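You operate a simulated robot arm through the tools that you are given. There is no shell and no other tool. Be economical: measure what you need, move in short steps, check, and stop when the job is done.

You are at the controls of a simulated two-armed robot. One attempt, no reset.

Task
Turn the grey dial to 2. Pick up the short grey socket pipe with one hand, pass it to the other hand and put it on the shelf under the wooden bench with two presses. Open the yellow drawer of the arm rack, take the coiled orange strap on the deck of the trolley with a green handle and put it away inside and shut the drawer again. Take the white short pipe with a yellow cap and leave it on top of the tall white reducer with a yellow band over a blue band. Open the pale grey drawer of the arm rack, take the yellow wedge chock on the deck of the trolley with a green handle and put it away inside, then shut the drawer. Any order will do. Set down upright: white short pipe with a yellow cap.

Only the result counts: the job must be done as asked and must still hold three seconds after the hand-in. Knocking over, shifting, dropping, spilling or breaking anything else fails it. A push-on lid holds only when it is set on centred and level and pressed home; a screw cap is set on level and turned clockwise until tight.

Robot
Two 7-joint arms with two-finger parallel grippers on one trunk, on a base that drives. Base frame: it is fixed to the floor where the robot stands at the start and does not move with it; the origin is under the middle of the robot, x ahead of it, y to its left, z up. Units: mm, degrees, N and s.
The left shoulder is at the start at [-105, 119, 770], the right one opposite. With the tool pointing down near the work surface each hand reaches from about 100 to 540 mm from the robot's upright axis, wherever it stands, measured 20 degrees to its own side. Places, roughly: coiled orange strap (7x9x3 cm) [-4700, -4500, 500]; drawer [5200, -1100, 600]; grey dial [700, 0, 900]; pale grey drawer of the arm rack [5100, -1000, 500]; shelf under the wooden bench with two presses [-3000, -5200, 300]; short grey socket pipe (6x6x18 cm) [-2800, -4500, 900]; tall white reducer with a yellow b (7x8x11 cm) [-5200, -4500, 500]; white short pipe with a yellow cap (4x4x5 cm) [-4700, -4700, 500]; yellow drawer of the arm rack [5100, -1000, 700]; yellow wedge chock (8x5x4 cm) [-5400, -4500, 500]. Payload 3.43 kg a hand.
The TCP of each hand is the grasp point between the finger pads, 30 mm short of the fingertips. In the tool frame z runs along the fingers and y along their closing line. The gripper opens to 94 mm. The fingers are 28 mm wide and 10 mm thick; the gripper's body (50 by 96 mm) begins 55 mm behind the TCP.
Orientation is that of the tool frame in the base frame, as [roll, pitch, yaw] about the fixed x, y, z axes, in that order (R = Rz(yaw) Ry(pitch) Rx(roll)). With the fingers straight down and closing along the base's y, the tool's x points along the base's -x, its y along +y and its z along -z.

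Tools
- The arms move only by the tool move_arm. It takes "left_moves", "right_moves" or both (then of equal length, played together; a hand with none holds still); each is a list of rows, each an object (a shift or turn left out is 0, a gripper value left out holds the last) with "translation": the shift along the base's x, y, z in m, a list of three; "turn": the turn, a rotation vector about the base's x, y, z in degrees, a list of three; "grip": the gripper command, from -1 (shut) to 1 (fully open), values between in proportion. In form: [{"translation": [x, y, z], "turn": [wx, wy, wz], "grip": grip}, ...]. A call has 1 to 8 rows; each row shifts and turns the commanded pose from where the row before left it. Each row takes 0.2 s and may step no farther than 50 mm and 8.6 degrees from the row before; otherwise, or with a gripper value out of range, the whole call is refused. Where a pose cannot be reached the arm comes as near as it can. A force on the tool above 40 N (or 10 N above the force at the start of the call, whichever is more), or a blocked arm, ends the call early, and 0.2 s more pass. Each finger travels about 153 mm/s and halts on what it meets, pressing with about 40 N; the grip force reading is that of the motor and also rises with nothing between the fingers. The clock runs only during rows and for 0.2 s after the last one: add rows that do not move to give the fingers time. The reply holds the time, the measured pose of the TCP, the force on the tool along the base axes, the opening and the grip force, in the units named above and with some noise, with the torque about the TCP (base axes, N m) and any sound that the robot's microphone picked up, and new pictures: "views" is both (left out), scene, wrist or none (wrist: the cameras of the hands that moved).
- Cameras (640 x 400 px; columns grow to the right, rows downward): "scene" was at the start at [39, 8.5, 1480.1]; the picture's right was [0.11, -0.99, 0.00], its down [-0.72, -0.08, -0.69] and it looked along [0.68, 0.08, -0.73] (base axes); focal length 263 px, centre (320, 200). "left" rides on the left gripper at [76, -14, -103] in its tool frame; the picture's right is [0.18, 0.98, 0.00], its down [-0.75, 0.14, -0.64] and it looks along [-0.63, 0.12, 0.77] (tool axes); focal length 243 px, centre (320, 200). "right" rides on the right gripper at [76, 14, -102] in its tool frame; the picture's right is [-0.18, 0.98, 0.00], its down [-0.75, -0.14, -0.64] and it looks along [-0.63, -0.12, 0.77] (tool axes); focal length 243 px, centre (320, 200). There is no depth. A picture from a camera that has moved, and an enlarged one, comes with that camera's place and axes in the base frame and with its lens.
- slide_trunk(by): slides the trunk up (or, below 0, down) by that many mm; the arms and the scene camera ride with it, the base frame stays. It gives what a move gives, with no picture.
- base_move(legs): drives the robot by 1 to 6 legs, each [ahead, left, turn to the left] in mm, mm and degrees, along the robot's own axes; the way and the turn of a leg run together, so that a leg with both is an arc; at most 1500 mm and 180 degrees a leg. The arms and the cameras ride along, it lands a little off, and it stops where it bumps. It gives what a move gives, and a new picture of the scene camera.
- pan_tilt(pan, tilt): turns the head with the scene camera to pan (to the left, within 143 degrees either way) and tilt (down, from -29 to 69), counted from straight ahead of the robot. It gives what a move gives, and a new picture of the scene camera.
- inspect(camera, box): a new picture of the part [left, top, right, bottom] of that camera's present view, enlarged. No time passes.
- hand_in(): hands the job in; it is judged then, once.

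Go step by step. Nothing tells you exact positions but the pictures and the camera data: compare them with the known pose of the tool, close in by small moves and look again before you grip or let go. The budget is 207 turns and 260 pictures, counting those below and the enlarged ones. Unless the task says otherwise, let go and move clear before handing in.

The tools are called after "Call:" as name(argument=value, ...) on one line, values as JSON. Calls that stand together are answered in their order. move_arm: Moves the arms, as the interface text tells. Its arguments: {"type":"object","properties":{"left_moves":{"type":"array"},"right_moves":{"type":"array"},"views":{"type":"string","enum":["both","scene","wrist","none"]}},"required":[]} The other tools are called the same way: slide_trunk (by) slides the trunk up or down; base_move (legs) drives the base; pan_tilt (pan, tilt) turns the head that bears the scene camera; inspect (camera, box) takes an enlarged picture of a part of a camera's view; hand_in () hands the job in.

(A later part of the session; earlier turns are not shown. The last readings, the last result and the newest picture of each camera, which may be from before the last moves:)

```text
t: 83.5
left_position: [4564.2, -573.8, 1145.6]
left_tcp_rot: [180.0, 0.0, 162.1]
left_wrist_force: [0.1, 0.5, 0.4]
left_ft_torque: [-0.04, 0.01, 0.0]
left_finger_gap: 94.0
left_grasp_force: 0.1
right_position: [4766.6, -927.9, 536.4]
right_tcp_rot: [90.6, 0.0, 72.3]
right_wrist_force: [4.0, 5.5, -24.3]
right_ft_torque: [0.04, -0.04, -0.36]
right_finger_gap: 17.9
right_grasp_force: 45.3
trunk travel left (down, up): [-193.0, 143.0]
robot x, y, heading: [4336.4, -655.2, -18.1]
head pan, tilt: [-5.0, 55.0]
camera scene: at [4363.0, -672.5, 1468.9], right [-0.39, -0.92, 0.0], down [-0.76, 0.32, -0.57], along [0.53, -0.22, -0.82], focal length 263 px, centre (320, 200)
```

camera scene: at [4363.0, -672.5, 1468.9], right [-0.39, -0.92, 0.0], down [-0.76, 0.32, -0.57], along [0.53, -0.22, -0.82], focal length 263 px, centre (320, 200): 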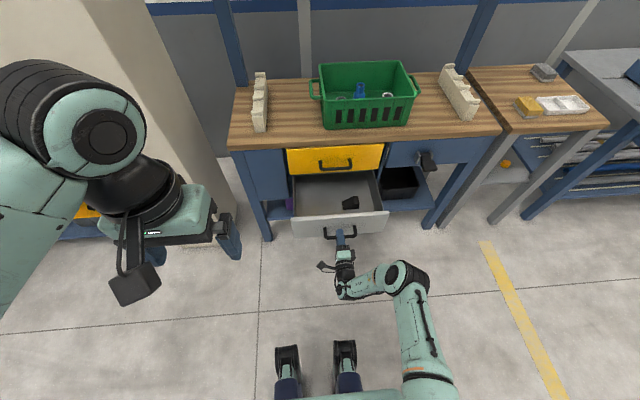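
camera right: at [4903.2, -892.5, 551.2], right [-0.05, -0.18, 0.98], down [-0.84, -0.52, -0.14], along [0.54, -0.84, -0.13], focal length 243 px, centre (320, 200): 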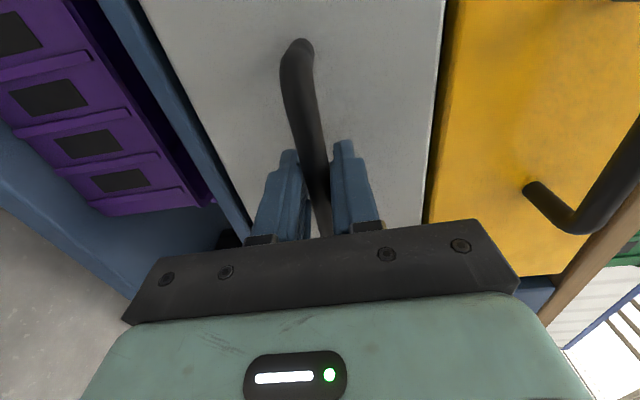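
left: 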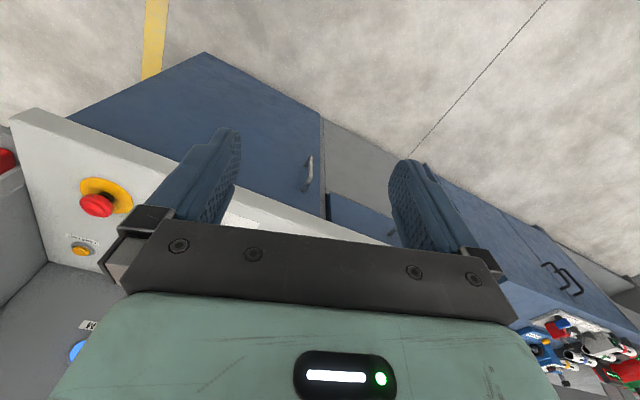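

The grey drawer is open. I release and draw the hand back.

Call:
move_arm(right_moves=[{"grip": 1}, {"grip": 1}, {"grip": 1}, {"grip": 1}, {"translation": [-0.045, 0.0145, 0]}, {"translation": [-0.045, 0.0145, 0]}, {}], views="none")

Call:
base_move(legs=[[-300, 0, 0]])

Call:
move_arm(right_moves=[{"translation": [0.0, 0, 0.04], "turn": [-2.76, 4.46, 4.92]}, {"translation": [0.0, 0, 0.04], "turn": [-2.76, 4.46, 4.92]}, {"translation": [0, 0, 0.04], "turn": [-2.76, 4.46, 4.92]}, {"translation": [0, 0, 0.04], "turn": [-2.76, 4.46, 4.92]}, {"translation": [0, 0, 0.04], "turn": [-2.76, 4.46, 4.92]}, {"translation": [0, 0, 0.04], "turn": [-3.151, 6.184, 4.908]}, {"translation": [0, 0, 0.04], "turn": [-3.151, 6.184, 4.908]}, {"translation": [0, 0, 0.04], "turn": [-3.151, 6.184, 4.908]}], views="none")

Call:
move_arm(right_moves=[{"translation": [0.0, -0.01, 0.02], "turn": [-3.151, 6.184, 4.908]}, {"translation": [0.0, -0.01, 0.02], "turn": [-3.151, 6.184, 4.908]}, {"translation": [0.0, -0.01, 0.02], "turn": [-3.151, 6.184, 4.908]}, {"translation": [0.0, -0.01, 0.02], "turn": [-3.151, 6.184, 4.908]}, {"translation": [0.0, -0.01, 0.02], "turn": [-3.151, 6.184, 4.908]}, {"translation": [0.0, 0, 0.0], "turn": [-3.151, 6.184, 4.908]}, {}], views="none")

```text
t: 85.1
left_position: [4564.3, -572.1, 1146.2]
left_tcp_rot: [-179.9, -0.1, 162.1]
left_wrist_force: [0.0, 0.2, -0.7]
left_ft_torque: [-0.01, 0.0, 0.01]
left_finger_gap: 93.8
left_grasp_force: 0.0
right_position: [4674.0, -898.1, 537.6]
right_tcp_rot: [90.5, 0.1, 72.3]
right_wrist_force: [-0.3, 0.2, 0.7]
right_ft_torque: [-0.01, 0.0, -0.02]
right_finger_gap: 94.0
right_grasp_force: 0.0
trunk travel left (down, up): [-193.0, 143.0]
robot x, y, heading: [4336.4, -657.2, -17.9]
head pan, tilt: [-5.0, 55.0]
```

```text
t: 87.1
left_position: [4278.3, -480.6, 1145.3]
left_tcp_rot: [179.9, 0.0, 162.3]
left_wrist_force: [0.3, 0.1, -0.5]
left_ft_torque: [0.0, -0.02, -0.05]
left_finger_gap: 94.1
left_grasp_force: 0.1
right_position: [4390.9, -804.0, 539.0]
right_tcp_rot: [90.5, 0.0, 72.5]
right_wrist_force: [-0.2, -0.1, 0.3]
right_ft_torque: [0.02, 0.03, -0.01]
right_finger_gap: 94.1
right_grasp_force: 0.0
trunk travel left (down, up): [-193.0, 143.0]
robot x, y, heading: [4051.2, -562.2, -17.4]
head pan, tilt: [-5.0, 55.0]
camera scene: at [4075.5, -580.5, 1469.0], right [-0.38, -0.92, 0.0], down [-0.76, 0.31, -0.57], along [0.53, -0.22, -0.82], focal length 263 px, centre (320, 200)
```

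scene: 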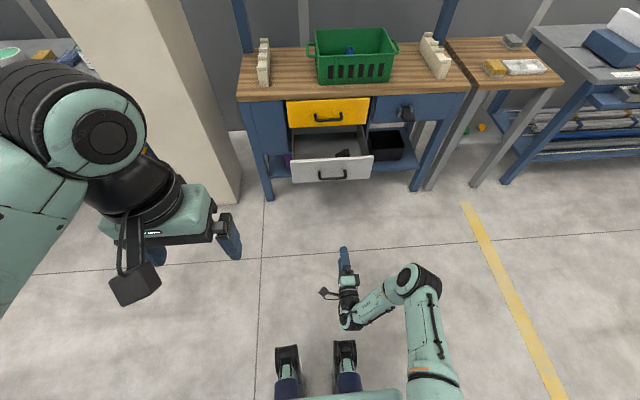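

```text
t: 88.9
left_position: [4277.9, -481.1, 1145.8]
left_tcp_rot: [-180.0, 0.1, 162.4]
left_wrist_force: [-0.7, -0.3, -0.2]
left_ft_torque: [0.03, -0.03, 0.01]
left_finger_gap: 93.9
left_grasp_force: 0.1
right_position: [4392.5, -805.5, 858.8]
right_tcp_rot: [133.4, 17.4, 121.1]
right_wrist_force: [-1.1, 0.4, -0.8]
right_ft_torque: [0.03, 0.0, 0.01]
right_finger_gap: 93.8
right_grasp_force: 0.2
trunk travel left (down, up): [-193.0, 143.0]
robot x, y, heading: [4049.3, -564.4, -17.8]
head pan, tilt: [-5.0, 55.0]
```

```text
t: 90.5
left_position: [4276.5, -480.1, 1146.5]
left_tcp_rot: [-179.9, 0.0, 162.4]
left_wrist_force: [-0.4, -1.4, -0.1]
left_ft_torque: [-0.01, 0.01, 0.0]
left_finger_gap: 93.9
left_grasp_force: 0.0
right_position: [4392.7, -847.0, 954.0]
right_tcp_rot: [168.4, 2.0, 157.0]
right_wrist_force: [-0.8, -0.1, 0.4]
right_ft_torque: [0.0, 0.03, 0.01]
right_finger_gap: 94.1
right_grasp_force: 0.0
right hand out of reach, approached as far as the arm can: row 1
trunk travel left (down, up): [-193.0, 143.0]
robot x, y, heading: [4045.4, -563.1, -17.8]
head pan, tilt: [-5.0, 55.0]
```

Hands are tucked. Now I drive back along the aisle toward the far end of the machine to reach the trolley and bench area.

Call:
base_move(legs=[[0, -1450, 0], [0, -200, 0], [-1450, 0, 0], [-1450, 0, 0], [-1450, 0, 0], [-1200, 0, 0]])

Call:
pan_tilt(pan=-110, tilt=20)

```text
t: 131.2
left_position: [-1555.7, -599.7, 1145.6]
left_tcp_rot: [180.0, -0.1, 165.8]
left_wrist_force: [-0.8, 0.0, -0.1]
left_ft_torque: [-0.01, 0.01, 0.0]
left_finger_gap: 93.9
left_grasp_force: 0.0
right_position: [-1418.4, -959.2, 953.3]
right_tcp_rot: [168.4, 1.8, 160.3]
right_wrist_force: [-0.4, -0.2, 0.5]
right_ft_torque: [0.0, 0.03, 0.0]
right_finger_gap: 93.7
right_grasp_force: 0.1
trunk travel left (down, up): [-193.0, 143.0]
robot x, y, heading: [-1778.4, -700.3, -14.3]
head pan, tilt: [-5.0, 55.0]
camera scene: at [-1750.5, -712.4, 1469.0], right [-0.33, -0.94, 0.0], down [-0.77, 0.27, -0.57], along [0.54, -0.19, -0.82], focal length 263 px, centre (320, 200)
```

scene: 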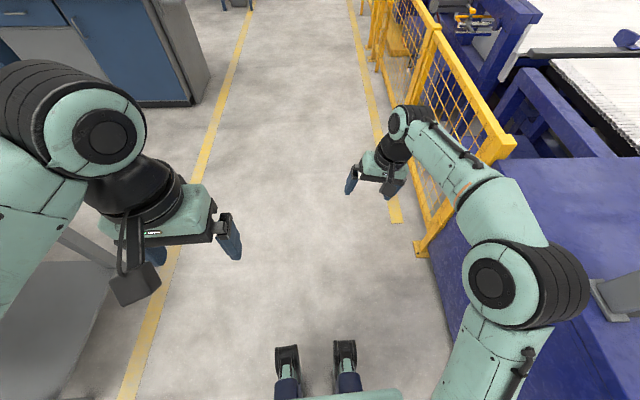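

```text
t: 133.1
left_position: [-1554.9, -601.5, 1145.5]
left_tcp_rot: [-180.0, 0.0, 165.6]
left_wrist_force: [-0.4, 0.4, -0.3]
left_ft_torque: [-0.01, -0.03, -0.02]
left_finger_gap: 94.0
left_grasp_force: 0.1
right_position: [-1417.8, -958.6, 952.9]
right_tcp_rot: [168.4, 1.9, 160.3]
right_wrist_force: [0.0, 0.2, 0.0]
right_ft_torque: [0.0, 0.01, -0.03]
right_finger_gap: 93.7
right_grasp_force: 0.1
trunk travel left (down, up): [-193.0, 143.0]
robot x, y, heading: [-1777.5, -699.7, -14.2]
head pan, tilt: [-110.0, 20.0]
camera scene: at [-1870.7, -765.9, 1521.1], right [-0.83, 0.56, 0.0], down [0.19, 0.28, -0.94], along [-0.53, -0.78, -0.34], focal length 263 px, centre (320, 200)
```

scene: 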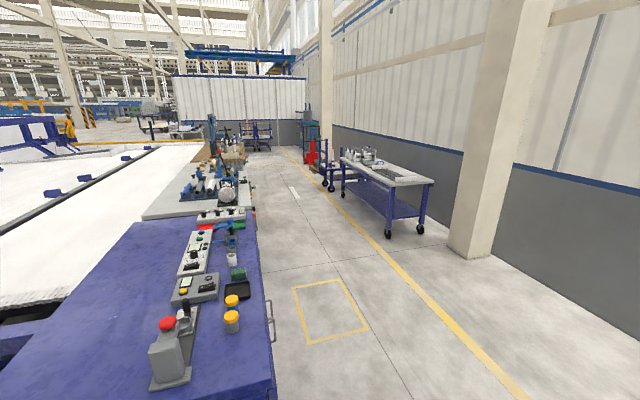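

I see the blue tables, the brown bench with presses to the left and trolleys farther on. I back into the aisle, turn down it and drive on.

Call:
base_move(legs=[[-850, 0, -3], [0, 0, -90], [1300, 0, 0], [1300, 0, 0]])

Call:
pan_tilt(pan=0, tilt=20)

```text
t: 153.8
left_position: [-3246.0, -3226.4, 1145.3]
left_tcp_rot: [-180.0, 0.0, 74.0]
left_wrist_force: [0.0, 0.2, -0.5]
left_ft_torque: [-0.03, 0.03, 0.01]
left_finger_gap: 93.6
left_grasp_force: 0.0
right_position: [-3609.7, -3352.7, 953.8]
right_tcp_rot: [168.4, 1.9, 68.7]
right_wrist_force: [0.6, -0.4, 1.1]
right_ft_torque: [-0.01, 0.03, 0.0]
right_finger_gap: 94.2
right_grasp_force: 0.0
trunk travel left (down, up): [-193.0, 143.0]
robot x, y, heading: [-3335.0, -2997.9, -105.8]
head pan, tilt: [-110.0, 20.0]
camera scene: at [-3399.3, -2905.5, 1521.1], right [0.59, 0.81, 0.0], down [0.28, -0.2, -0.94], along [-0.76, 0.55, -0.34], focal length 263 px, centre (320, 200)
```

scene: 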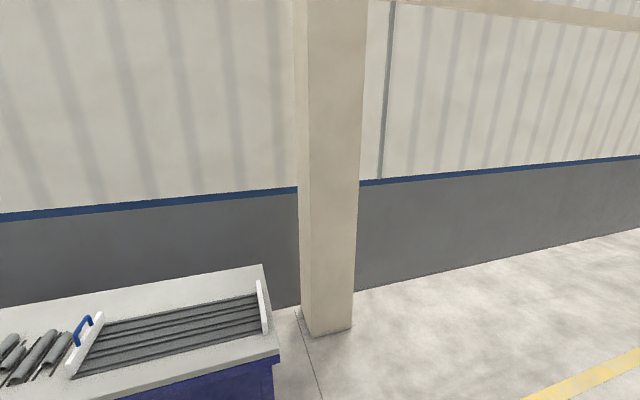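

```text
t: 155.7
left_position: [-3246.0, -3227.3, 1146.9]
left_tcp_rot: [180.0, 0.0, 74.0]
left_wrist_force: [0.5, -0.1, 0.1]
left_ft_torque: [0.02, 0.0, 0.02]
left_finger_gap: 94.0
left_grasp_force: 0.1
right_position: [-3608.9, -3351.2, 953.6]
right_tcp_rot: [168.5, 1.9, 68.6]
right_wrist_force: [-0.3, -0.1, -0.9]
right_ft_torque: [0.0, 0.03, -0.03]
right_finger_gap: 94.0
right_grasp_force: 0.0
trunk travel left (down, up): [-193.0, 143.0]
robot x, y, heading: [-3334.1, -2995.3, -105.7]
head pan, tilt: [0.0, 20.0]
camera scene: at [-3349.5, -3049.4, 1521.1], right [-0.96, 0.28, 0.0], down [0.09, 0.33, -0.94], along [-0.26, -0.9, -0.34], focal length 263 px, centre (320, 200)
```

scene: 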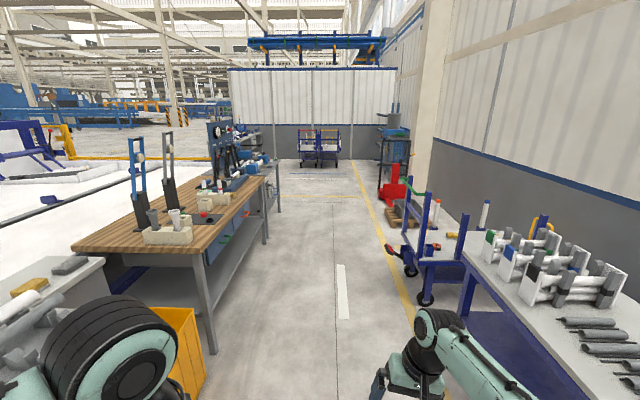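

The press bench is at the left, the trolley with a green handle at the right. I drive between them and turn to the bench.

Call:
base_move(legs=[[1350, 0, 0], [0, 0, 89]])

Call:
pan_tilt(pan=0, tilt=40)

```text
t: 166.3
left_position: [-3477.0, -4220.3, 1146.0]
left_tcp_rot: [179.9, 0.0, 164.5]
left_wrist_force: [-0.6, 0.3, 0.0]
left_ft_torque: [0.0, -0.01, -0.01]
left_finger_gap: 94.1
left_grasp_force: 0.0
right_position: [-3346.8, -4582.3, 952.9]
right_tcp_rot: [168.3, 1.8, 159.1]
right_wrist_force: [0.0, -0.2, 0.2]
right_ft_torque: [-0.01, 0.03, 0.01]
right_finger_gap: 94.0
right_grasp_force: 0.0
trunk travel left (down, up): [-193.0, 143.0]
robot x, y, heading: [-3702.9, -4314.6, -15.4]
head pan, tilt: [0.0, 20.0]
camera scene: at [-3651.9, -4328.2, 1521.1], right [-0.27, -0.96, 0.0], down [-0.33, 0.09, -0.94], along [0.91, -0.25, -0.34], focal length 263 px, centre (320, 200)
```

scene: 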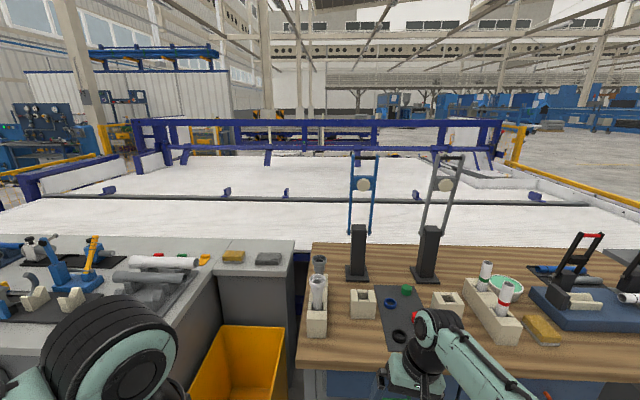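

```text
t: 167.1
left_position: [-3478.2, -4221.9, 1145.6]
left_tcp_rot: [180.0, 0.0, 164.5]
left_wrist_force: [0.8, 0.0, 0.8]
left_ft_torque: [0.02, 0.01, 0.02]
left_finger_gap: 93.9
left_grasp_force: 0.0
right_position: [-3347.7, -4582.3, 953.9]
right_tcp_rot: [168.3, 1.9, 159.1]
right_wrist_force: [-0.6, 0.2, -0.2]
right_ft_torque: [0.03, -0.01, -0.01]
right_finger_gap: 94.0
right_grasp_force: 0.0
trunk travel left (down, up): [-193.0, 143.0]
robot x, y, heading: [-3703.2, -4313.9, -15.2]
head pan, tilt: [0.0, 40.0]
camera scene: at [-3659.7, -4326.0, 1489.7], right [-0.27, -0.96, 0.0], down [-0.62, 0.17, -0.77], along [0.74, -0.2, -0.64], focal length 263 px, centre (320, 200)
```

scene: 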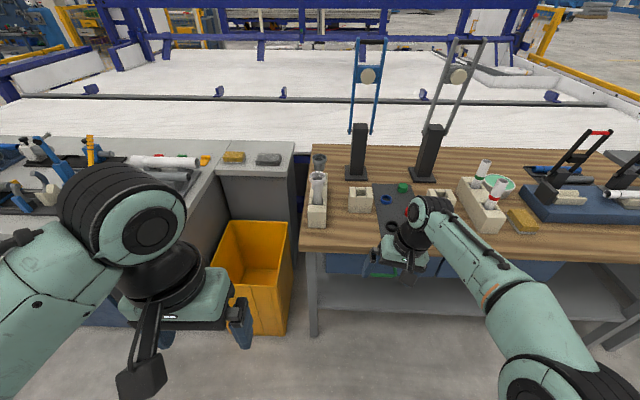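

Call:
inspect(camera="scene", box=[270, 120, 430, 240])

Call:
inspect(camera="scene", box=[430, 130, 640, 260])

```text
3.33 times, centred on (350, 180) of scene
camera zoom: at [-3659.7, -4326.0, 1489.7], right [-0.27, -0.96, 0.0], down [-0.62, 0.17, -0.77], along [0.74, -0.2, -0.64], focal length 878 px, centre (220, 267)
```

zoom: 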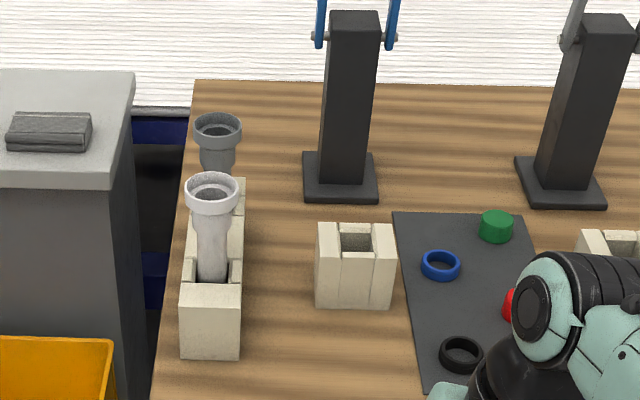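

```text
3.05 times, centred on (535, 195) of scene
camera zoom: at [-3659.7, -4326.0, 1489.7], right [-0.27, -0.96, 0.0], down [-0.62, 0.17, -0.77], along [0.74, -0.2, -0.64], focal length 802 px, centre (-335, 215)
```

zoom: 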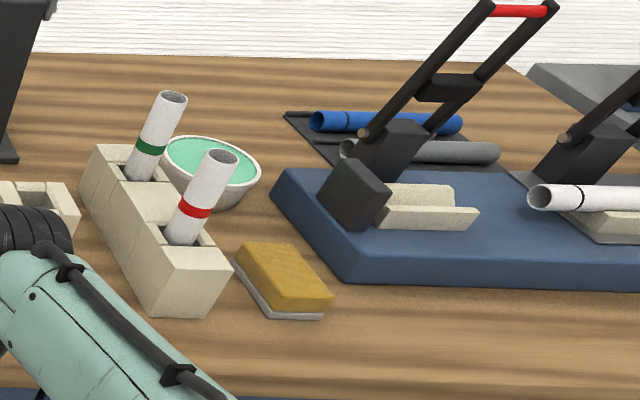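

The grey socket pipe stands in the rear slot of the wooden block, near [-2858, -4541]. I raise the right hand upright, then move the base closer and a bit right so the left hand can reach it.

Call:
move_arm(right_moves=[{"translation": [-0.0176, 0.0054, 0.0386], "turn": [-2.04, 1.18, 1]}, {"translation": [-0.0176, 0.0054, 0.0386], "turn": [-2.04, 1.18, 1]}, {"translation": [-0.0176, 0.0054, 0.0386], "turn": [-2.04, 1.18, 1]}, {"translation": [-0.0176, 0.0054, 0.0386], "turn": [-2.04, 1.18, 1]}, {"translation": [-0.0176, 0.0054, 0.0386], "turn": [-2.04, 1.18, 1]}, {}], views="none")

Call:
base_move(legs=[[0, -150, -2], [250, 0, 0]])

Call:
pan_tilt(pan=10, tilt=55)

```text
t: 168.5
left_position: [-3476.3, -4220.8, 1145.4]
left_tcp_rot: [179.9, 0.0, 164.5]
left_wrist_force: [1.0, -0.3, -1.5]
left_ft_torque: [-0.01, 0.0, -0.03]
left_finger_gap: 94.1
left_grasp_force: 0.1
right_position: [-3433.3, -4557.0, 1145.5]
right_tcp_rot: [180.0, -0.5, 164.2]
right_wrist_force: [0.6, -0.3, -0.1]
right_ft_torque: [-0.02, 0.01, -0.01]
right_finger_gap: 94.3
right_grasp_force: 0.1
trunk travel left (down, up): [-193.0, 143.0]
robot x, y, heading: [-3702.7, -4316.6, -15.3]
head pan, tilt: [0.0, 40.0]
```

```text
t: 171.9
left_position: [-3274.0, -4449.1, 1145.3]
left_tcp_rot: [180.0, 0.0, 162.8]
left_wrist_force: [0.3, 0.3, -0.5]
left_ft_torque: [0.03, 0.01, 0.0]
left_finger_gap: 94.2
left_grasp_force: 0.1
right_position: [-3242.4, -4785.8, 1147.2]
right_tcp_rot: [179.9, -0.5, 162.4]
right_wrist_force: [0.7, -0.1, 0.1]
right_ft_torque: [0.01, 0.04, -0.01]
right_finger_gap: 94.0
right_grasp_force: 0.1
trunk travel left (down, up): [-193.0, 143.0]
robot x, y, heading: [-3504.9, -4536.0, -17.0]
head pan, tilt: [0.0, 40.0]
camera scene: at [-3461.0, -4548.0, 1489.7], right [-0.3, -0.95, 0.0], down [-0.61, 0.19, -0.77], along [0.73, -0.23, -0.64], focal length 263 px, centre (320, 200)
```

scene: 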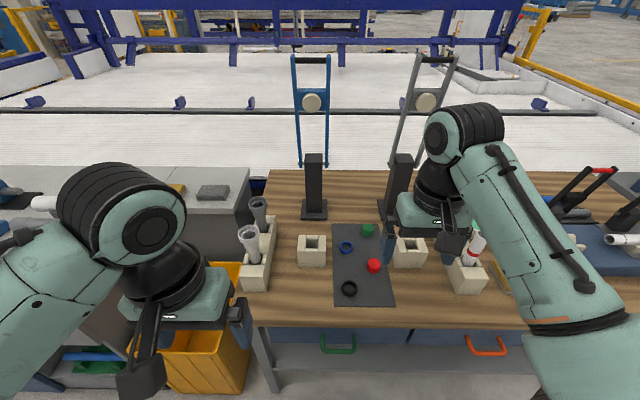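

```text
t: 172.7
left_position: [-3275.1, -4448.4, 1145.9]
left_tcp_rot: [-179.9, 0.1, 162.6]
left_wrist_force: [0.3, 0.0, 0.7]
left_ft_torque: [-0.01, 0.01, -0.02]
left_finger_gap: 94.0
left_grasp_force: 0.0
right_position: [-3242.5, -4785.7, 1146.5]
right_tcp_rot: [179.9, -0.5, 162.4]
right_wrist_force: [-1.2, 0.3, -0.2]
right_ft_torque: [0.01, -0.01, -0.04]
right_finger_gap: 93.9
right_grasp_force: 0.0
trunk travel left (down, up): [-193.0, 143.0]
robot x, y, heading: [-3502.5, -4533.2, -17.2]
head pan, tilt: [10.0, 55.0]
camera scene: at [-3471.5, -4531.7, 1469.0], right [-0.13, -0.99, 0.0], down [-0.81, 0.1, -0.57], along [0.57, -0.07, -0.82], focal length 263 px, centre (320, 200)
```

scene: 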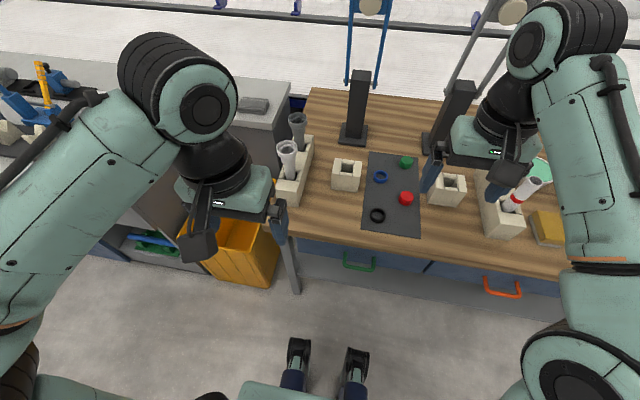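

The grey pipe's top is at about [-2810, -4550, 960]. I drive 160 mm closer and move the left hand above it.

Call:
base_move(legs=[[155, 0, 0]])

Call:
inspect(camera="scene", box=[240, 80, 400, 220])

```text
t: 174.1
left_position: [-3127.4, -4492.9, 1145.6]
left_tcp_rot: [179.9, -0.1, 162.9]
left_wrist_force: [-0.8, 0.7, -0.3]
left_ft_torque: [0.03, 0.0, 0.0]
left_finger_gap: 94.2
left_grasp_force: 0.1
right_position: [-3093.9, -4830.3, 1146.7]
right_tcp_rot: [179.9, -0.5, 162.7]
right_wrist_force: [0.0, -1.0, 0.7]
right_ft_torque: [-0.03, 0.02, 0.01]
right_finger_gap: 94.1
right_grasp_force: 0.2
trunk travel left (down, up): [-193.0, 143.0]
robot x, y, heading: [-3357.1, -4584.1, -17.2]
head pan, tilt: [10.0, 55.0]
camera scene: at [-3322.5, -4577.5, 1469.0], right [-0.12, -0.99, 0.0], down [-0.81, 0.1, -0.57], along [0.57, -0.07, -0.82], focal length 263 px, centre (320, 200)
```

scene: 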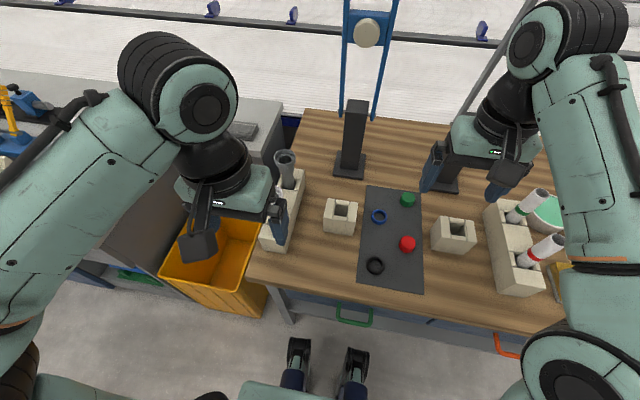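

```text
2.86 times, centred on (320, 150) of scene
camera zoom: at [-3322.5, -4577.5, 1469.0], right [-0.12, -0.99, 0.0], down [-0.81, 0.1, -0.57], along [0.57, -0.07, -0.82], focal length 752 px, centre (320, 343)
```

zoom: 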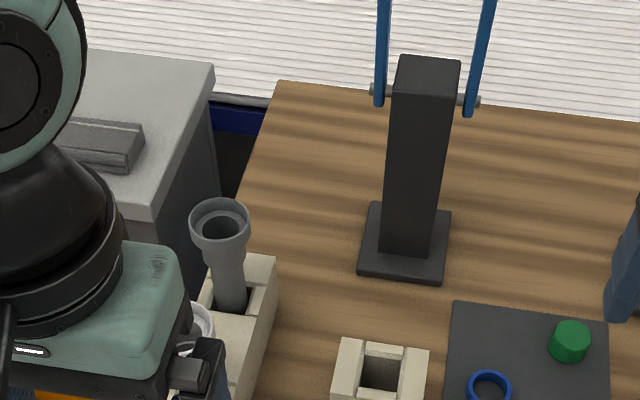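

I bring the left hand above the grey pipe.

Call:
move_arm(left_moves=[{"translation": [0.038, -0.0067, -0.005]}, {"translation": [0.038, -0.0067, -0.005]}, {"translation": [0.038, -0.0067, -0.005]}, {"translation": [0.038, -0.0067, -0.005]}, {"translation": [0.038, -0.0067, -0.005]}, {"translation": [0.038, -0.0067, -0.005]}, {"translation": [0.038, -0.0067, -0.01]}, {}], views="both")

```text
t: 175.9
left_position: [-2928.2, -4526.2, 1111.1]
left_tcp_rot: [-180.0, 0.1, 162.8]
left_wrist_force: [-0.6, -0.9, 0.2]
left_ft_torque: [0.01, -0.02, 0.01]
left_finger_gap: 94.1
left_grasp_force: 0.1
left hand out of reach, approached as far as the arm can: row 5, 6, 7
right_position: [-3095.1, -4831.1, 1146.7]
right_tcp_rot: [179.9, -0.5, 162.6]
right_wrist_force: [0.0, 1.4, 0.5]
right_ft_torque: [0.03, 0.03, -0.01]
right_finger_gap: 94.0
right_grasp_force: 0.2
trunk travel left (down, up): [-193.0, 143.0]
robot x, y, heading: [-3358.7, -4581.2, -17.2]
head pan, tilt: [10.0, 55.0]
camera scene: at [-3323.4, -4577.4, 1469.0], right [-0.12, -0.99, 0.0], down [-0.81, 0.1, -0.57], along [0.57, -0.07, -0.82], focal length 263 px, centre (320, 200)
camera left: at [-3004.7, -4517.6, 1214.9], right [0.12, 0.99, 0.0], down [0.76, -0.09, 0.64], along [0.64, -0.07, -0.77], focal length 243 px, centre (320, 200)
```

scene: 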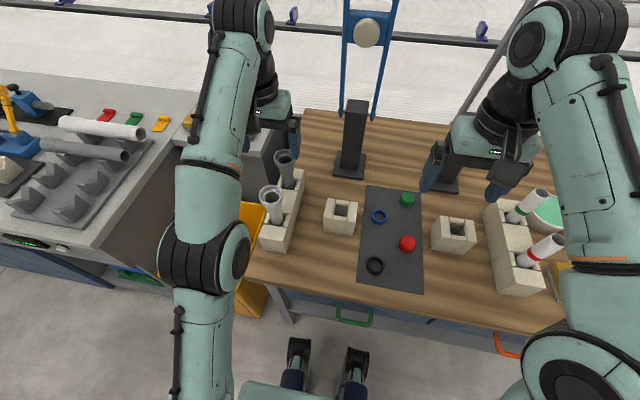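
left: 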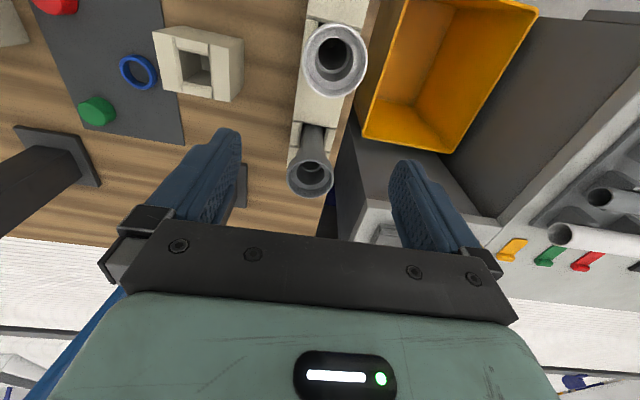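

The hand falls a bit short at this height. I raise the trunk to gain reach and re-approach.

Call:
slide_trunk(by=140)

Call:
move_arm(left_moves=[{"translation": [0.0, 0, -0.045]}, {"translation": [0.0, 0, -0.045]}, {"translation": [0.0, 0, -0.045]}, {"translation": [0.0, 0, 0]}], views="none")

```text
t: 177.6
left_position: [-2929.8, -4523.4, 1250.6]
left_tcp_rot: [-179.9, 0.0, 162.8]
left_wrist_force: [1.1, 0.0, -0.9]
left_ft_torque: [0.01, -0.03, -0.02]
left_finger_gap: 94.1
left_grasp_force: 0.1
right_position: [-3095.4, -4829.9, 1287.0]
right_tcp_rot: [179.9, -0.5, 162.6]
right_wrist_force: [-0.2, -0.8, -0.6]
right_ft_torque: [0.03, 0.0, 0.02]
right_finger_gap: 94.0
right_grasp_force: 0.0
trunk travel left (down, up): [-333.0, 3.0]
robot x, y, heading: [-3355.5, -4577.5, -16.9]
head pan, tilt: [10.0, 55.0]
```

```text
t: 178.6
left_position: [-2927.3, -4525.3, 1115.2]
left_tcp_rot: [179.9, 0.1, 162.8]
left_wrist_force: [-0.5, -0.2, 0.0]
left_ft_torque: [0.0, 0.0, 0.01]
left_finger_gap: 94.0
left_grasp_force: 0.0
right_position: [-3095.1, -4830.0, 1285.9]
right_tcp_rot: [179.9, -0.5, 162.7]
right_wrist_force: [0.9, 0.0, -0.3]
right_ft_torque: [-0.05, 0.02, -0.02]
right_finger_gap: 94.1
right_grasp_force: 0.0
trunk travel left (down, up): [-333.0, 3.0]
robot x, y, heading: [-3360.4, -4580.1, -16.9]
head pan, tilt: [10.0, 55.0]
```

Call:
move_arm(left_moves=[{"translation": [0.032, -0.008, -0.02]}, {"translation": [0.032, -0.008, -0.025]}, {"translation": [0.033, -0.008, -0.03]}, {}], views="both")

```text
t: 179.6
left_position: [-2832.5, -4548.5, 1038.7]
left_tcp_rot: [-180.0, 0.1, 162.8]
left_wrist_force: [0.1, -0.5, -0.3]
left_ft_torque: [-0.02, 0.0, -0.01]
left_finger_gap: 94.1
left_grasp_force: 0.1
right_position: [-3095.2, -4830.4, 1286.3]
right_tcp_rot: [179.8, -0.5, 162.6]
right_wrist_force: [-1.2, 0.7, -0.1]
right_ft_torque: [-0.03, 0.0, -0.01]
right_finger_gap: 94.0
right_grasp_force: 0.1
trunk travel left (down, up): [-333.0, 3.0]
robot x, y, heading: [-3356.5, -4580.6, -17.1]
head pan, tilt: [10.0, 55.0]
camera scene: at [-3327.1, -4576.2, 1612.9], right [-0.12, -0.99, 0.0], down [-0.81, 0.1, -0.57], along [0.57, -0.07, -0.82], focal length 263 px, centre (320, 200)
camera left: at [-2909.6, -4541.4, 1142.8], right [0.11, 0.99, 0.0], down [0.76, -0.09, 0.64], along [0.64, -0.07, -0.77], focal length 243 px, centre (320, 200)
```

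scene: 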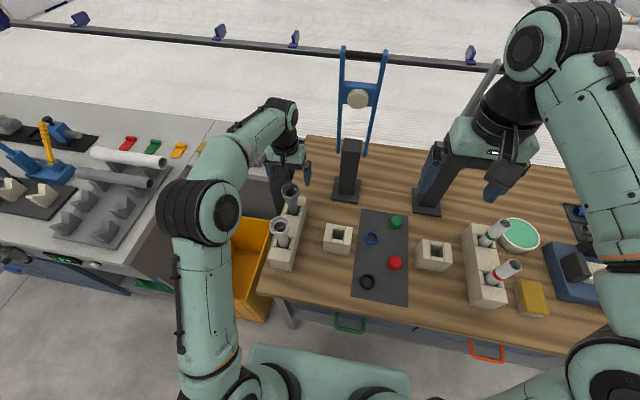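
left: 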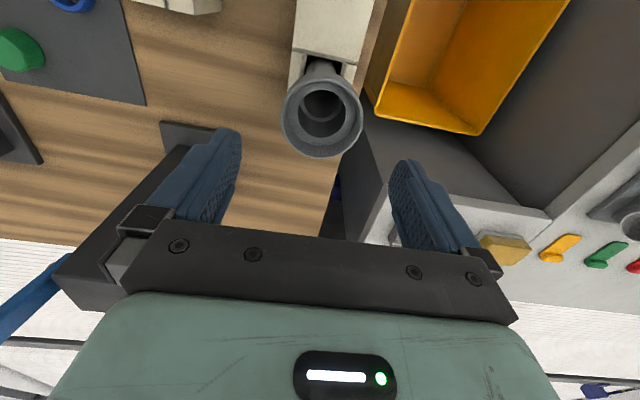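

The pipe is centred between the fingers. I descend around its bell and close.

Call:
move_arm(left_moves=[{"translation": [-0.005, 0.001, -0.03]}, {"translation": [0, 0, -0.03]}, {"translation": [0, 0, -0.03]}, {}], views="wrist")

```text
t: 180.6
left_position: [-2836.5, -4548.2, 949.6]
left_tcp_rot: [180.0, 0.1, 162.8]
left_wrist_force: [-0.5, -0.6, -1.0]
left_ft_torque: [-0.02, -0.01, 0.0]
left_finger_gap: 94.0
left_grasp_force: 0.1
right_position: [-3093.5, -4830.0, 1286.8]
right_tcp_rot: [179.9, -0.4, 162.6]
right_wrist_force: [0.3, -0.7, 0.1]
right_ft_torque: [0.0, -0.03, 0.01]
right_finger_gap: 94.0
right_grasp_force: 0.1
trunk travel left (down, up): [-333.0, 3.0]
robot x, y, heading: [-3356.6, -4582.5, -17.2]
head pan, tilt: [10.0, 55.0]
camera left: at [-2914.5, -4539.9, 1053.9], right [0.11, 0.99, 0.0], down [0.76, -0.09, 0.64], along [0.64, -0.07, -0.77], focal length 243 px, centre (320, 200)
```

left: 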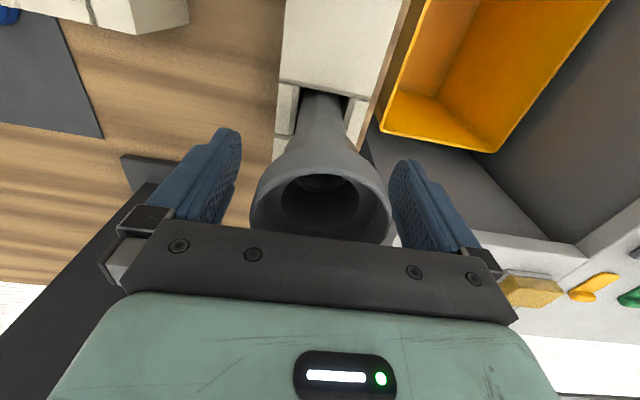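

Call:
move_arm(left_moves=[{"translation": [-0.008, 0.002, 0.006]}, {"grip": 0.1}, {"grip": -0.5}, {"grip": -0.5}, {}], views="wrist")

```text
t: 181.8
left_position: [-2844.2, -4546.0, 956.3]
left_tcp_rot: [179.9, 0.1, 162.8]
left_wrist_force: [-0.2, 1.1, 1.9]
left_ft_torque: [0.04, 0.03, 0.03]
left_finger_gap: 57.3
left_grasp_force: 39.7
right_position: [-3094.7, -4830.0, 1287.2]
right_tcp_rot: [179.9, -0.4, 162.6]
right_wrist_force: [0.6, -0.1, 0.4]
right_ft_torque: [-0.02, -0.01, -0.01]
right_finger_gap: 94.1
right_grasp_force: 0.1
trunk travel left (down, up): [-333.0, 3.0]
robot x, y, heading: [-3356.8, -4580.2, -17.0]
head pan, tilt: [10.0, 55.0]
camera left: at [-2921.9, -4538.1, 1059.8], right [0.11, 0.99, 0.0], down [0.76, -0.09, 0.64], along [0.64, -0.07, -0.77], focal length 243 px, centre (320, 200)
```

left: 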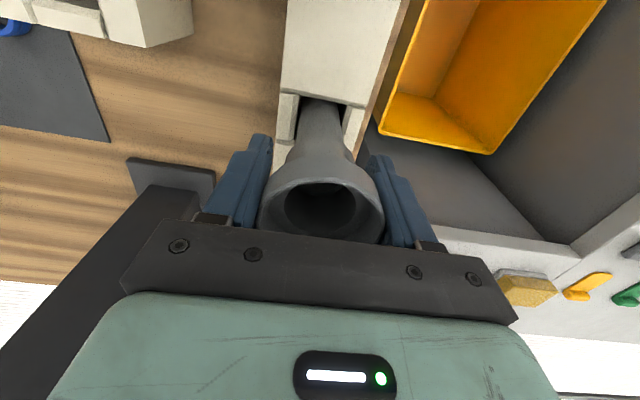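

The pipe is gripped. I lift it straight out of the block.

Call:
move_arm(left_moves=[{"translation": [0, 0, 0.03]}, {"translation": [0, 0, 0.04]}, {"translation": [0, 0, 0.04]}, {}], views="both")

```text
t: 182.8
left_position: [-2844.1, -4544.9, 1066.9]
left_tcp_rot: [-179.9, 0.0, 162.8]
left_wrist_force: [-0.3, -0.3, -0.3]
left_ft_torque: [0.04, 0.0, 0.0]
left_finger_gap: 57.2
left_grasp_force: 40.0
right_position: [-3093.9, -4830.9, 1286.1]
right_tcp_rot: [179.9, -0.5, 162.6]
right_wrist_force: [-0.2, -0.4, 0.0]
right_ft_torque: [-0.01, 0.0, -0.03]
right_finger_gap: 94.2
right_grasp_force: 0.0
trunk travel left (down, up): [-333.0, 3.0]
robot x, y, heading: [-3355.3, -4582.5, -17.0]
head pan, tilt: [10.0, 55.0]
camera scene: at [-3326.2, -4576.3, 1612.9], right [-0.12, -0.99, 0.0], down [-0.81, 0.1, -0.57], along [0.57, -0.07, -0.82], focal length 263 px, centre (320, 200)
camera left: at [-2921.5, -4537.7, 1171.0], right [0.11, 0.99, 0.0], down [0.76, -0.09, 0.64], along [0.64, -0.07, -0.77], focal length 243 px, centre (320, 200)
```

scene: 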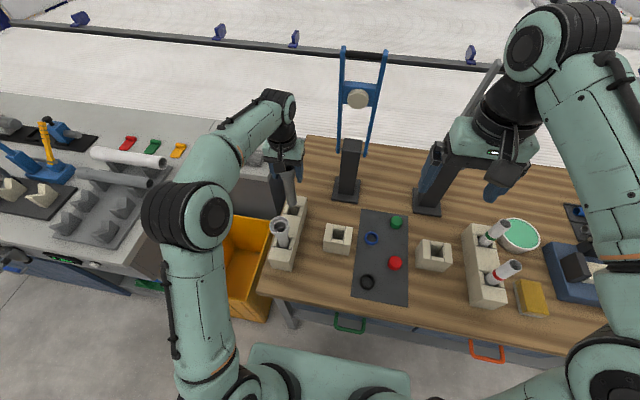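
left: 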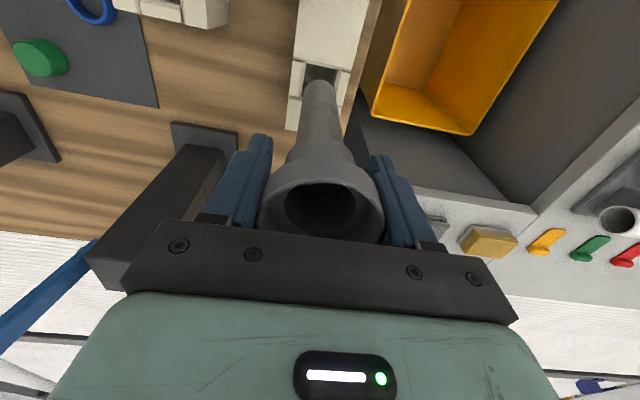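

The pipe's lower end is above the slot. I move it sideways past the white pipe, then back toward the robot.

Call:
move_arm(left_moves=[{"translation": [-0.005, 0.0, 0.015]}, {"translation": [-0.01, -0.038, 0]}, {"translation": [-0.012, -0.038, 0]}, {"translation": [-0.012, -0.038, 0]}, {"translation": [-0.04, 0.012, 0]}, {"translation": [-0.045, 0.014, 0]}, {"translation": [-0.045, 0.014, 0]}, {}], views="scene")

```text
t: 184.6
left_position: [-3012.9, -4619.9, 1080.7]
left_tcp_rot: [-180.0, 0.0, 162.8]
left_wrist_force: [1.0, 0.8, -0.3]
left_ft_torque: [0.01, 0.03, -0.01]
left_finger_gap: 57.3
left_grasp_force: 40.3
right_position: [-3094.7, -4829.4, 1286.5]
right_tcp_rot: [179.8, -0.5, 162.5]
right_wrist_force: [0.9, -0.4, -0.2]
right_ft_torque: [0.03, 0.0, 0.0]
right_finger_gap: 94.0
right_grasp_force: 0.0
trunk travel left (down, up): [-333.0, 3.0]
robot x, y, heading: [-3356.4, -4581.5, -17.3]
head pan, tilt: [10.0, 55.0]
camera scene: at [-3325.7, -4576.7, 1612.9], right [-0.12, -0.99, 0.0], down [-0.81, 0.1, -0.57], along [0.57, -0.07, -0.82], focal length 263 px, centre (320, 200)
```

scene: 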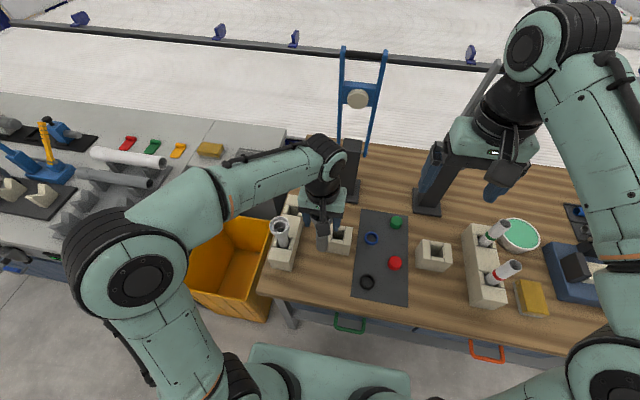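

Clear. I back the base away from the bench and look at the shelf below it.

Call:
base_move(legs=[[-420, -150, 0]])

Call:
slide_trunk(by=-140)

Call:
pan_tilt(pan=0, tilt=45)

```text
t: 187.3
left_position: [-3464.2, -4635.3, 1081.5]
left_tcp_rot: [-180.0, 0.0, 163.1]
left_wrist_force: [0.2, -0.4, -0.7]
left_ft_torque: [0.0, -0.03, -0.02]
left_finger_gap: 57.2
left_grasp_force: 39.8
right_position: [-3542.9, -4847.0, 1287.0]
right_tcp_rot: [179.9, -0.4, 162.9]
right_wrist_force: [0.9, -0.2, 0.1]
right_ft_torque: [-0.01, -0.02, 0.0]
right_finger_gap: 94.1
right_grasp_force: 0.2
trunk travel left (down, up): [-333.0, 3.0]
robot x, y, heading: [-3807.1, -4599.1, -16.6]
head pan, tilt: [10.0, 55.0]
camera scene: at [-3776.2, -4594.1, 1613.0], right [-0.12, -0.99, 0.0], down [-0.81, 0.1, -0.57], along [0.57, -0.07, -0.82], focal length 263 px, centre (320, 200)
```

scene: 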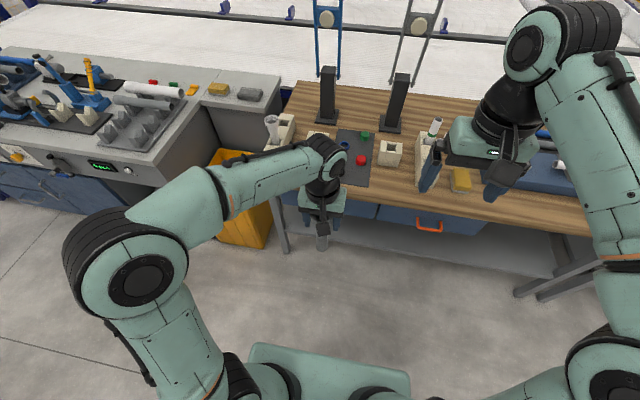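

```text
t: 189.0
left_position: [-3464.1, -4635.8, 941.8]
left_tcp_rot: [-179.9, 0.0, 163.2]
left_wrist_force: [0.5, 0.4, -0.8]
left_ft_torque: [-0.03, 0.03, -0.01]
left_finger_gap: 57.3
left_grasp_force: 39.9
right_position: [-3542.5, -4846.3, 1147.1]
right_tcp_rot: [179.8, -0.5, 162.9]
right_wrist_force: [0.3, -0.6, -0.5]
right_ft_torque: [-0.02, -0.02, 0.02]
right_finger_gap: 94.1
right_grasp_force: 0.1
trunk travel left (down, up): [-193.0, 143.0]
robot x, y, heading: [-3806.0, -4598.3, -16.7]
head pan, tilt: [10.0, 55.0]
```

```text
t: 189.7
left_position: [-3464.5, -4635.6, 942.4]
left_tcp_rot: [-180.0, 0.0, 163.1]
left_wrist_force: [-0.3, -0.3, -0.4]
left_ft_torque: [-0.01, -0.01, -0.01]
left_finger_gap: 57.3
left_grasp_force: 39.7
right_position: [-3543.2, -4847.9, 1147.1]
right_tcp_rot: [179.8, -0.5, 163.0]
right_wrist_force: [-0.3, -1.1, 0.8]
right_ft_torque: [0.03, -0.02, 0.02]
right_finger_gap: 93.6
right_grasp_force: 0.0
trunk travel left (down, up): [-193.0, 143.0]
robot x, y, heading: [-3807.3, -4599.1, -17.0]
head pan, tilt: [0.0, 45.0]
camera scene: at [-3767.2, -4609.8, 1482.4], right [-0.29, -0.96, 0.0], down [-0.68, 0.2, -0.71], along [0.68, -0.2, -0.71], focal length 263 px, centre (320, 200)
```

scene: 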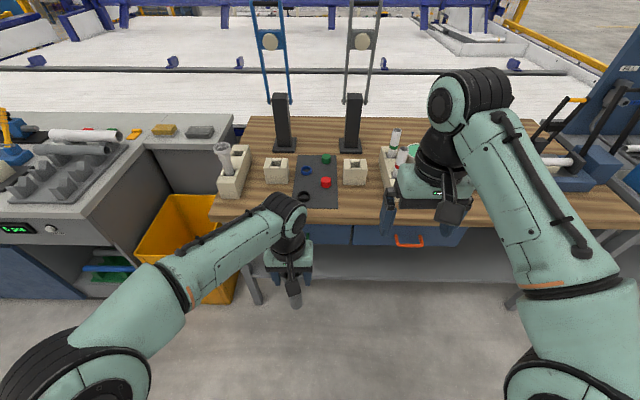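

The shelf looks empty and reachable. For the hand-over I hold the pipe ahead with the left hand and turn the right hand to reach it from the right, pitched 35° down.

Call:
move_arm(left_moves=[{"translation": [0.0085, -0.011, 0]}, {"translation": [0.0085, -0.011, 0]}, {"translation": [0.0085, -0.011, 0]}, {"translation": [0.0085, -0.011, 0]}, {"translation": [0.0085, -0.011, 0]}, {"translation": [0.0085, -0.011, 0]}, {"translation": [0.0085, -0.011, 0]}, {"translation": [0.0085, -0.011, 0]}], right_moves=[{"translation": [0, 0, -0.0264], "turn": [0, 0, 8]}, {"translation": [0, 0, -0.0264], "turn": [0, 0, 8]}, {"translation": [0, 0, -0.0264], "turn": [0, 0, 8]}, {"translation": [0, 0, -0.0264], "turn": [0, 0, 8]}, {"translation": [0, 0, -0.0264], "turn": [0, 0, 8]}, {"translation": [0, 0, -0.0264], "turn": [3.07, -7.235, 0]}, {"translation": [0, 0, -0.0264], "turn": [3.07, -7.235, 0]}, {"translation": [0, 0, -0.0264], "turn": [3.07, -7.235, 0]}], views="none")

Call:
move_arm(right_moves=[{"translation": [0, 0, -0.0264], "turn": [3.07, -7.235, 0]}, {"translation": [0, 0, -0.0264], "turn": [3.07, -7.235, 0]}, {"translation": [0, 0, -0.0264], "turn": [3.07, -7.235, 0]}, {"translation": [0, 0, -0.0264], "turn": [3.07, -7.235, 0]}, {}], views="both")

```text
t: 191.5
left_position: [-3395.0, -4724.3, 941.2]
left_tcp_rot: [179.9, 0.1, 163.2]
left_wrist_force: [-0.3, -0.2, -0.2]
left_ft_torque: [0.04, 0.02, -0.05]
left_finger_gap: 57.1
left_grasp_force: 40.3
right_position: [-3544.1, -4847.2, 934.1]
right_tcp_rot: [179.9, 23.2, -157.0]
right_wrist_force: [-0.3, -0.3, -0.5]
right_ft_torque: [-0.01, 0.0, -0.01]
right_finger_gap: 94.2
right_grasp_force: 0.1
trunk travel left (down, up): [-193.0, 143.0]
robot x, y, heading: [-3804.3, -4597.7, -16.5]
head pan, tilt: [0.0, 45.0]
```

```text
t: 192.7
left_position: [-3395.9, -4724.6, 941.6]
left_tcp_rot: [179.9, 0.0, 163.2]
left_wrist_force: [-0.8, -1.3, -0.1]
left_ft_torque: [0.01, -0.04, 0.0]
left_finger_gap: 57.3
left_grasp_force: 40.0
right_position: [-3542.6, -4846.5, 829.9]
right_tcp_rot: [179.9, 54.7, -157.1]
right_wrist_force: [-0.7, 0.1, 0.2]
right_ft_torque: [-0.02, 0.02, 0.01]
right_finger_gap: 93.9
right_grasp_force: 0.0
trunk travel left (down, up): [-193.0, 143.0]
robot x, y, heading: [-3809.3, -4601.1, -16.4]
head pan, tilt: [0.0, 45.0]
camera scene: at [-3767.6, -4609.9, 1482.4], right [-0.29, -0.96, 0.0], down [-0.68, 0.2, -0.71], along [0.68, -0.2, -0.71], focal length 263 px, centre (320, 200)
camera right: at [-3664.9, -4885.0, 826.8], right [-0.29, 0.95, 0.15], down [-0.02, -0.17, 0.99], along [0.96, 0.28, 0.07], focal length 243 px, centre (320, 200)
```

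scene: 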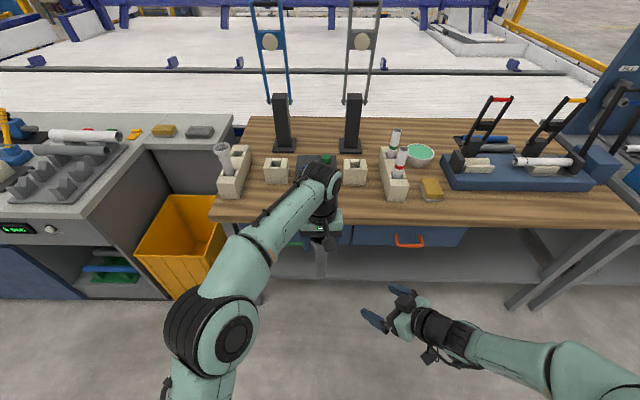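
right: 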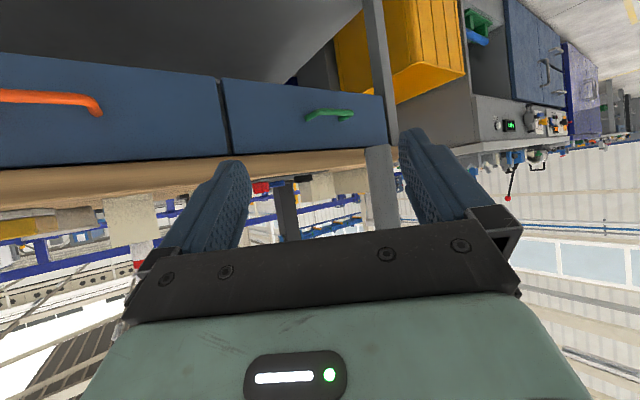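

The pipe's lower end is at z≈790. I line the right hand up with the body of the pipe and approach.

Call:
move_arm(right_moves=[{"translation": [-0.0108, 0.0253, 0.005]}, {"translation": [-0.0108, 0.0253, 0.005]}, {"translation": [0.037, 0.0157, 0]}, {"translation": [0.037, 0.0157, 0]}, {"translation": [0.037, 0.0157, 0]}, {}], views="wrist")

```text
t: 194.1
left_position: [-3395.8, -4725.1, 940.8]
left_tcp_rot: [179.9, 0.1, 163.3]
left_wrist_force: [0.1, -0.1, -0.1]
left_ft_torque: [0.01, -0.01, -0.03]
left_finger_gap: 57.3
left_grasp_force: 40.4
right_position: [-3456.8, -4748.9, 840.2]
right_tcp_rot: [179.9, 54.5, -157.1]
right_wrist_force: [0.4, 0.4, 0.2]
right_ft_torque: [0.01, 0.0, 0.01]
right_finger_gap: 94.0
right_grasp_force: 0.1
trunk travel left (down, up): [-193.0, 143.0]
robot x, y, heading: [-3804.8, -4601.2, -16.9]
head pan, tilt: [0.0, 45.0]
camera right: at [-3579.2, -4786.3, 838.0], right [-0.29, 0.95, 0.15], down [-0.02, -0.17, 0.99], along [0.96, 0.28, 0.07], focal length 243 px, centre (320, 200)
```

right: 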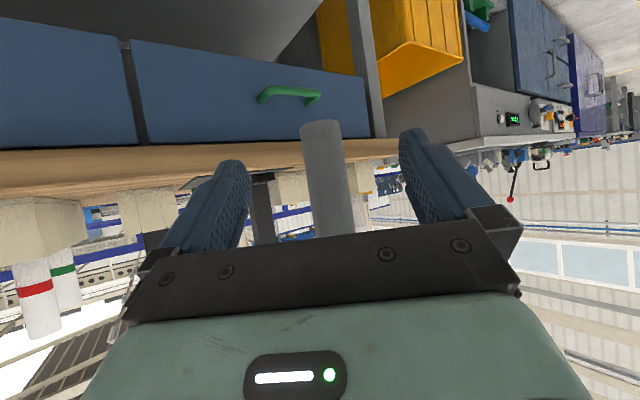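

Centred. I advance the last 64 mm and close the right hand.

Call:
move_arm(right_moves=[{"translation": [0.03, 0.0125, 0]}, {"translation": [0.029, 0.012, 0]}, {}, {"grip": 0}, {"grip": -0.6}, {"grip": -0.6}, {}], views="both")

```text
t: 195.0
left_position: [-3389.8, -4720.2, 939.9]
left_tcp_rot: [179.6, 0.9, 163.9]
left_wrist_force: [1.2, -0.4, 0.1]
left_ft_torque: [0.03, -0.02, -0.01]
left_finger_gap: 57.1
left_grasp_force: 40.1
right_position: [-3397.3, -4721.3, 839.4]
right_tcp_rot: [179.8, 54.4, -157.0]
right_wrist_force: [-0.9, 0.5, 0.4]
right_ft_torque: [-0.02, -0.11, -0.02]
right_finger_gap: 47.1
right_grasp_force: 0.0
trunk travel left (down, up): [-193.0, 143.0]
robot x, y, heading: [-3806.9, -4596.3, -16.8]
head pan, tilt: [0.0, 45.0]
stopped in row 4 (left hand): the force on the tool passed its limit at 41 N (the readings are from after the stop); the commanded pose is now the measured one
camera scene: at [-3767.1, -4609.8, 1482.4], right [-0.29, -0.96, 0.0], down [-0.68, 0.2, -0.71], along [0.68, -0.2, -0.71], focal length 263 px, centre (320, 200)
camera right: at [-3519.8, -4760.0, 836.8], right [-0.29, 0.95, 0.15], down [-0.02, -0.17, 0.99], along [0.96, 0.28, 0.07], focal length 243 px, centre (320, 200)
```

scene: 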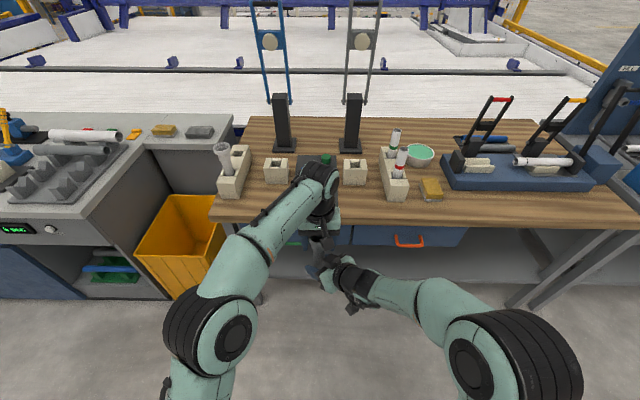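
right: 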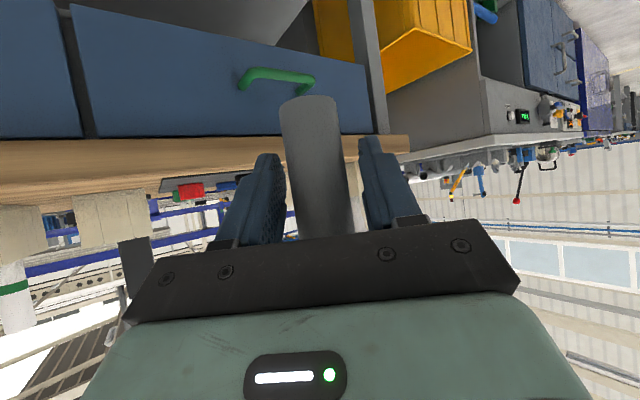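

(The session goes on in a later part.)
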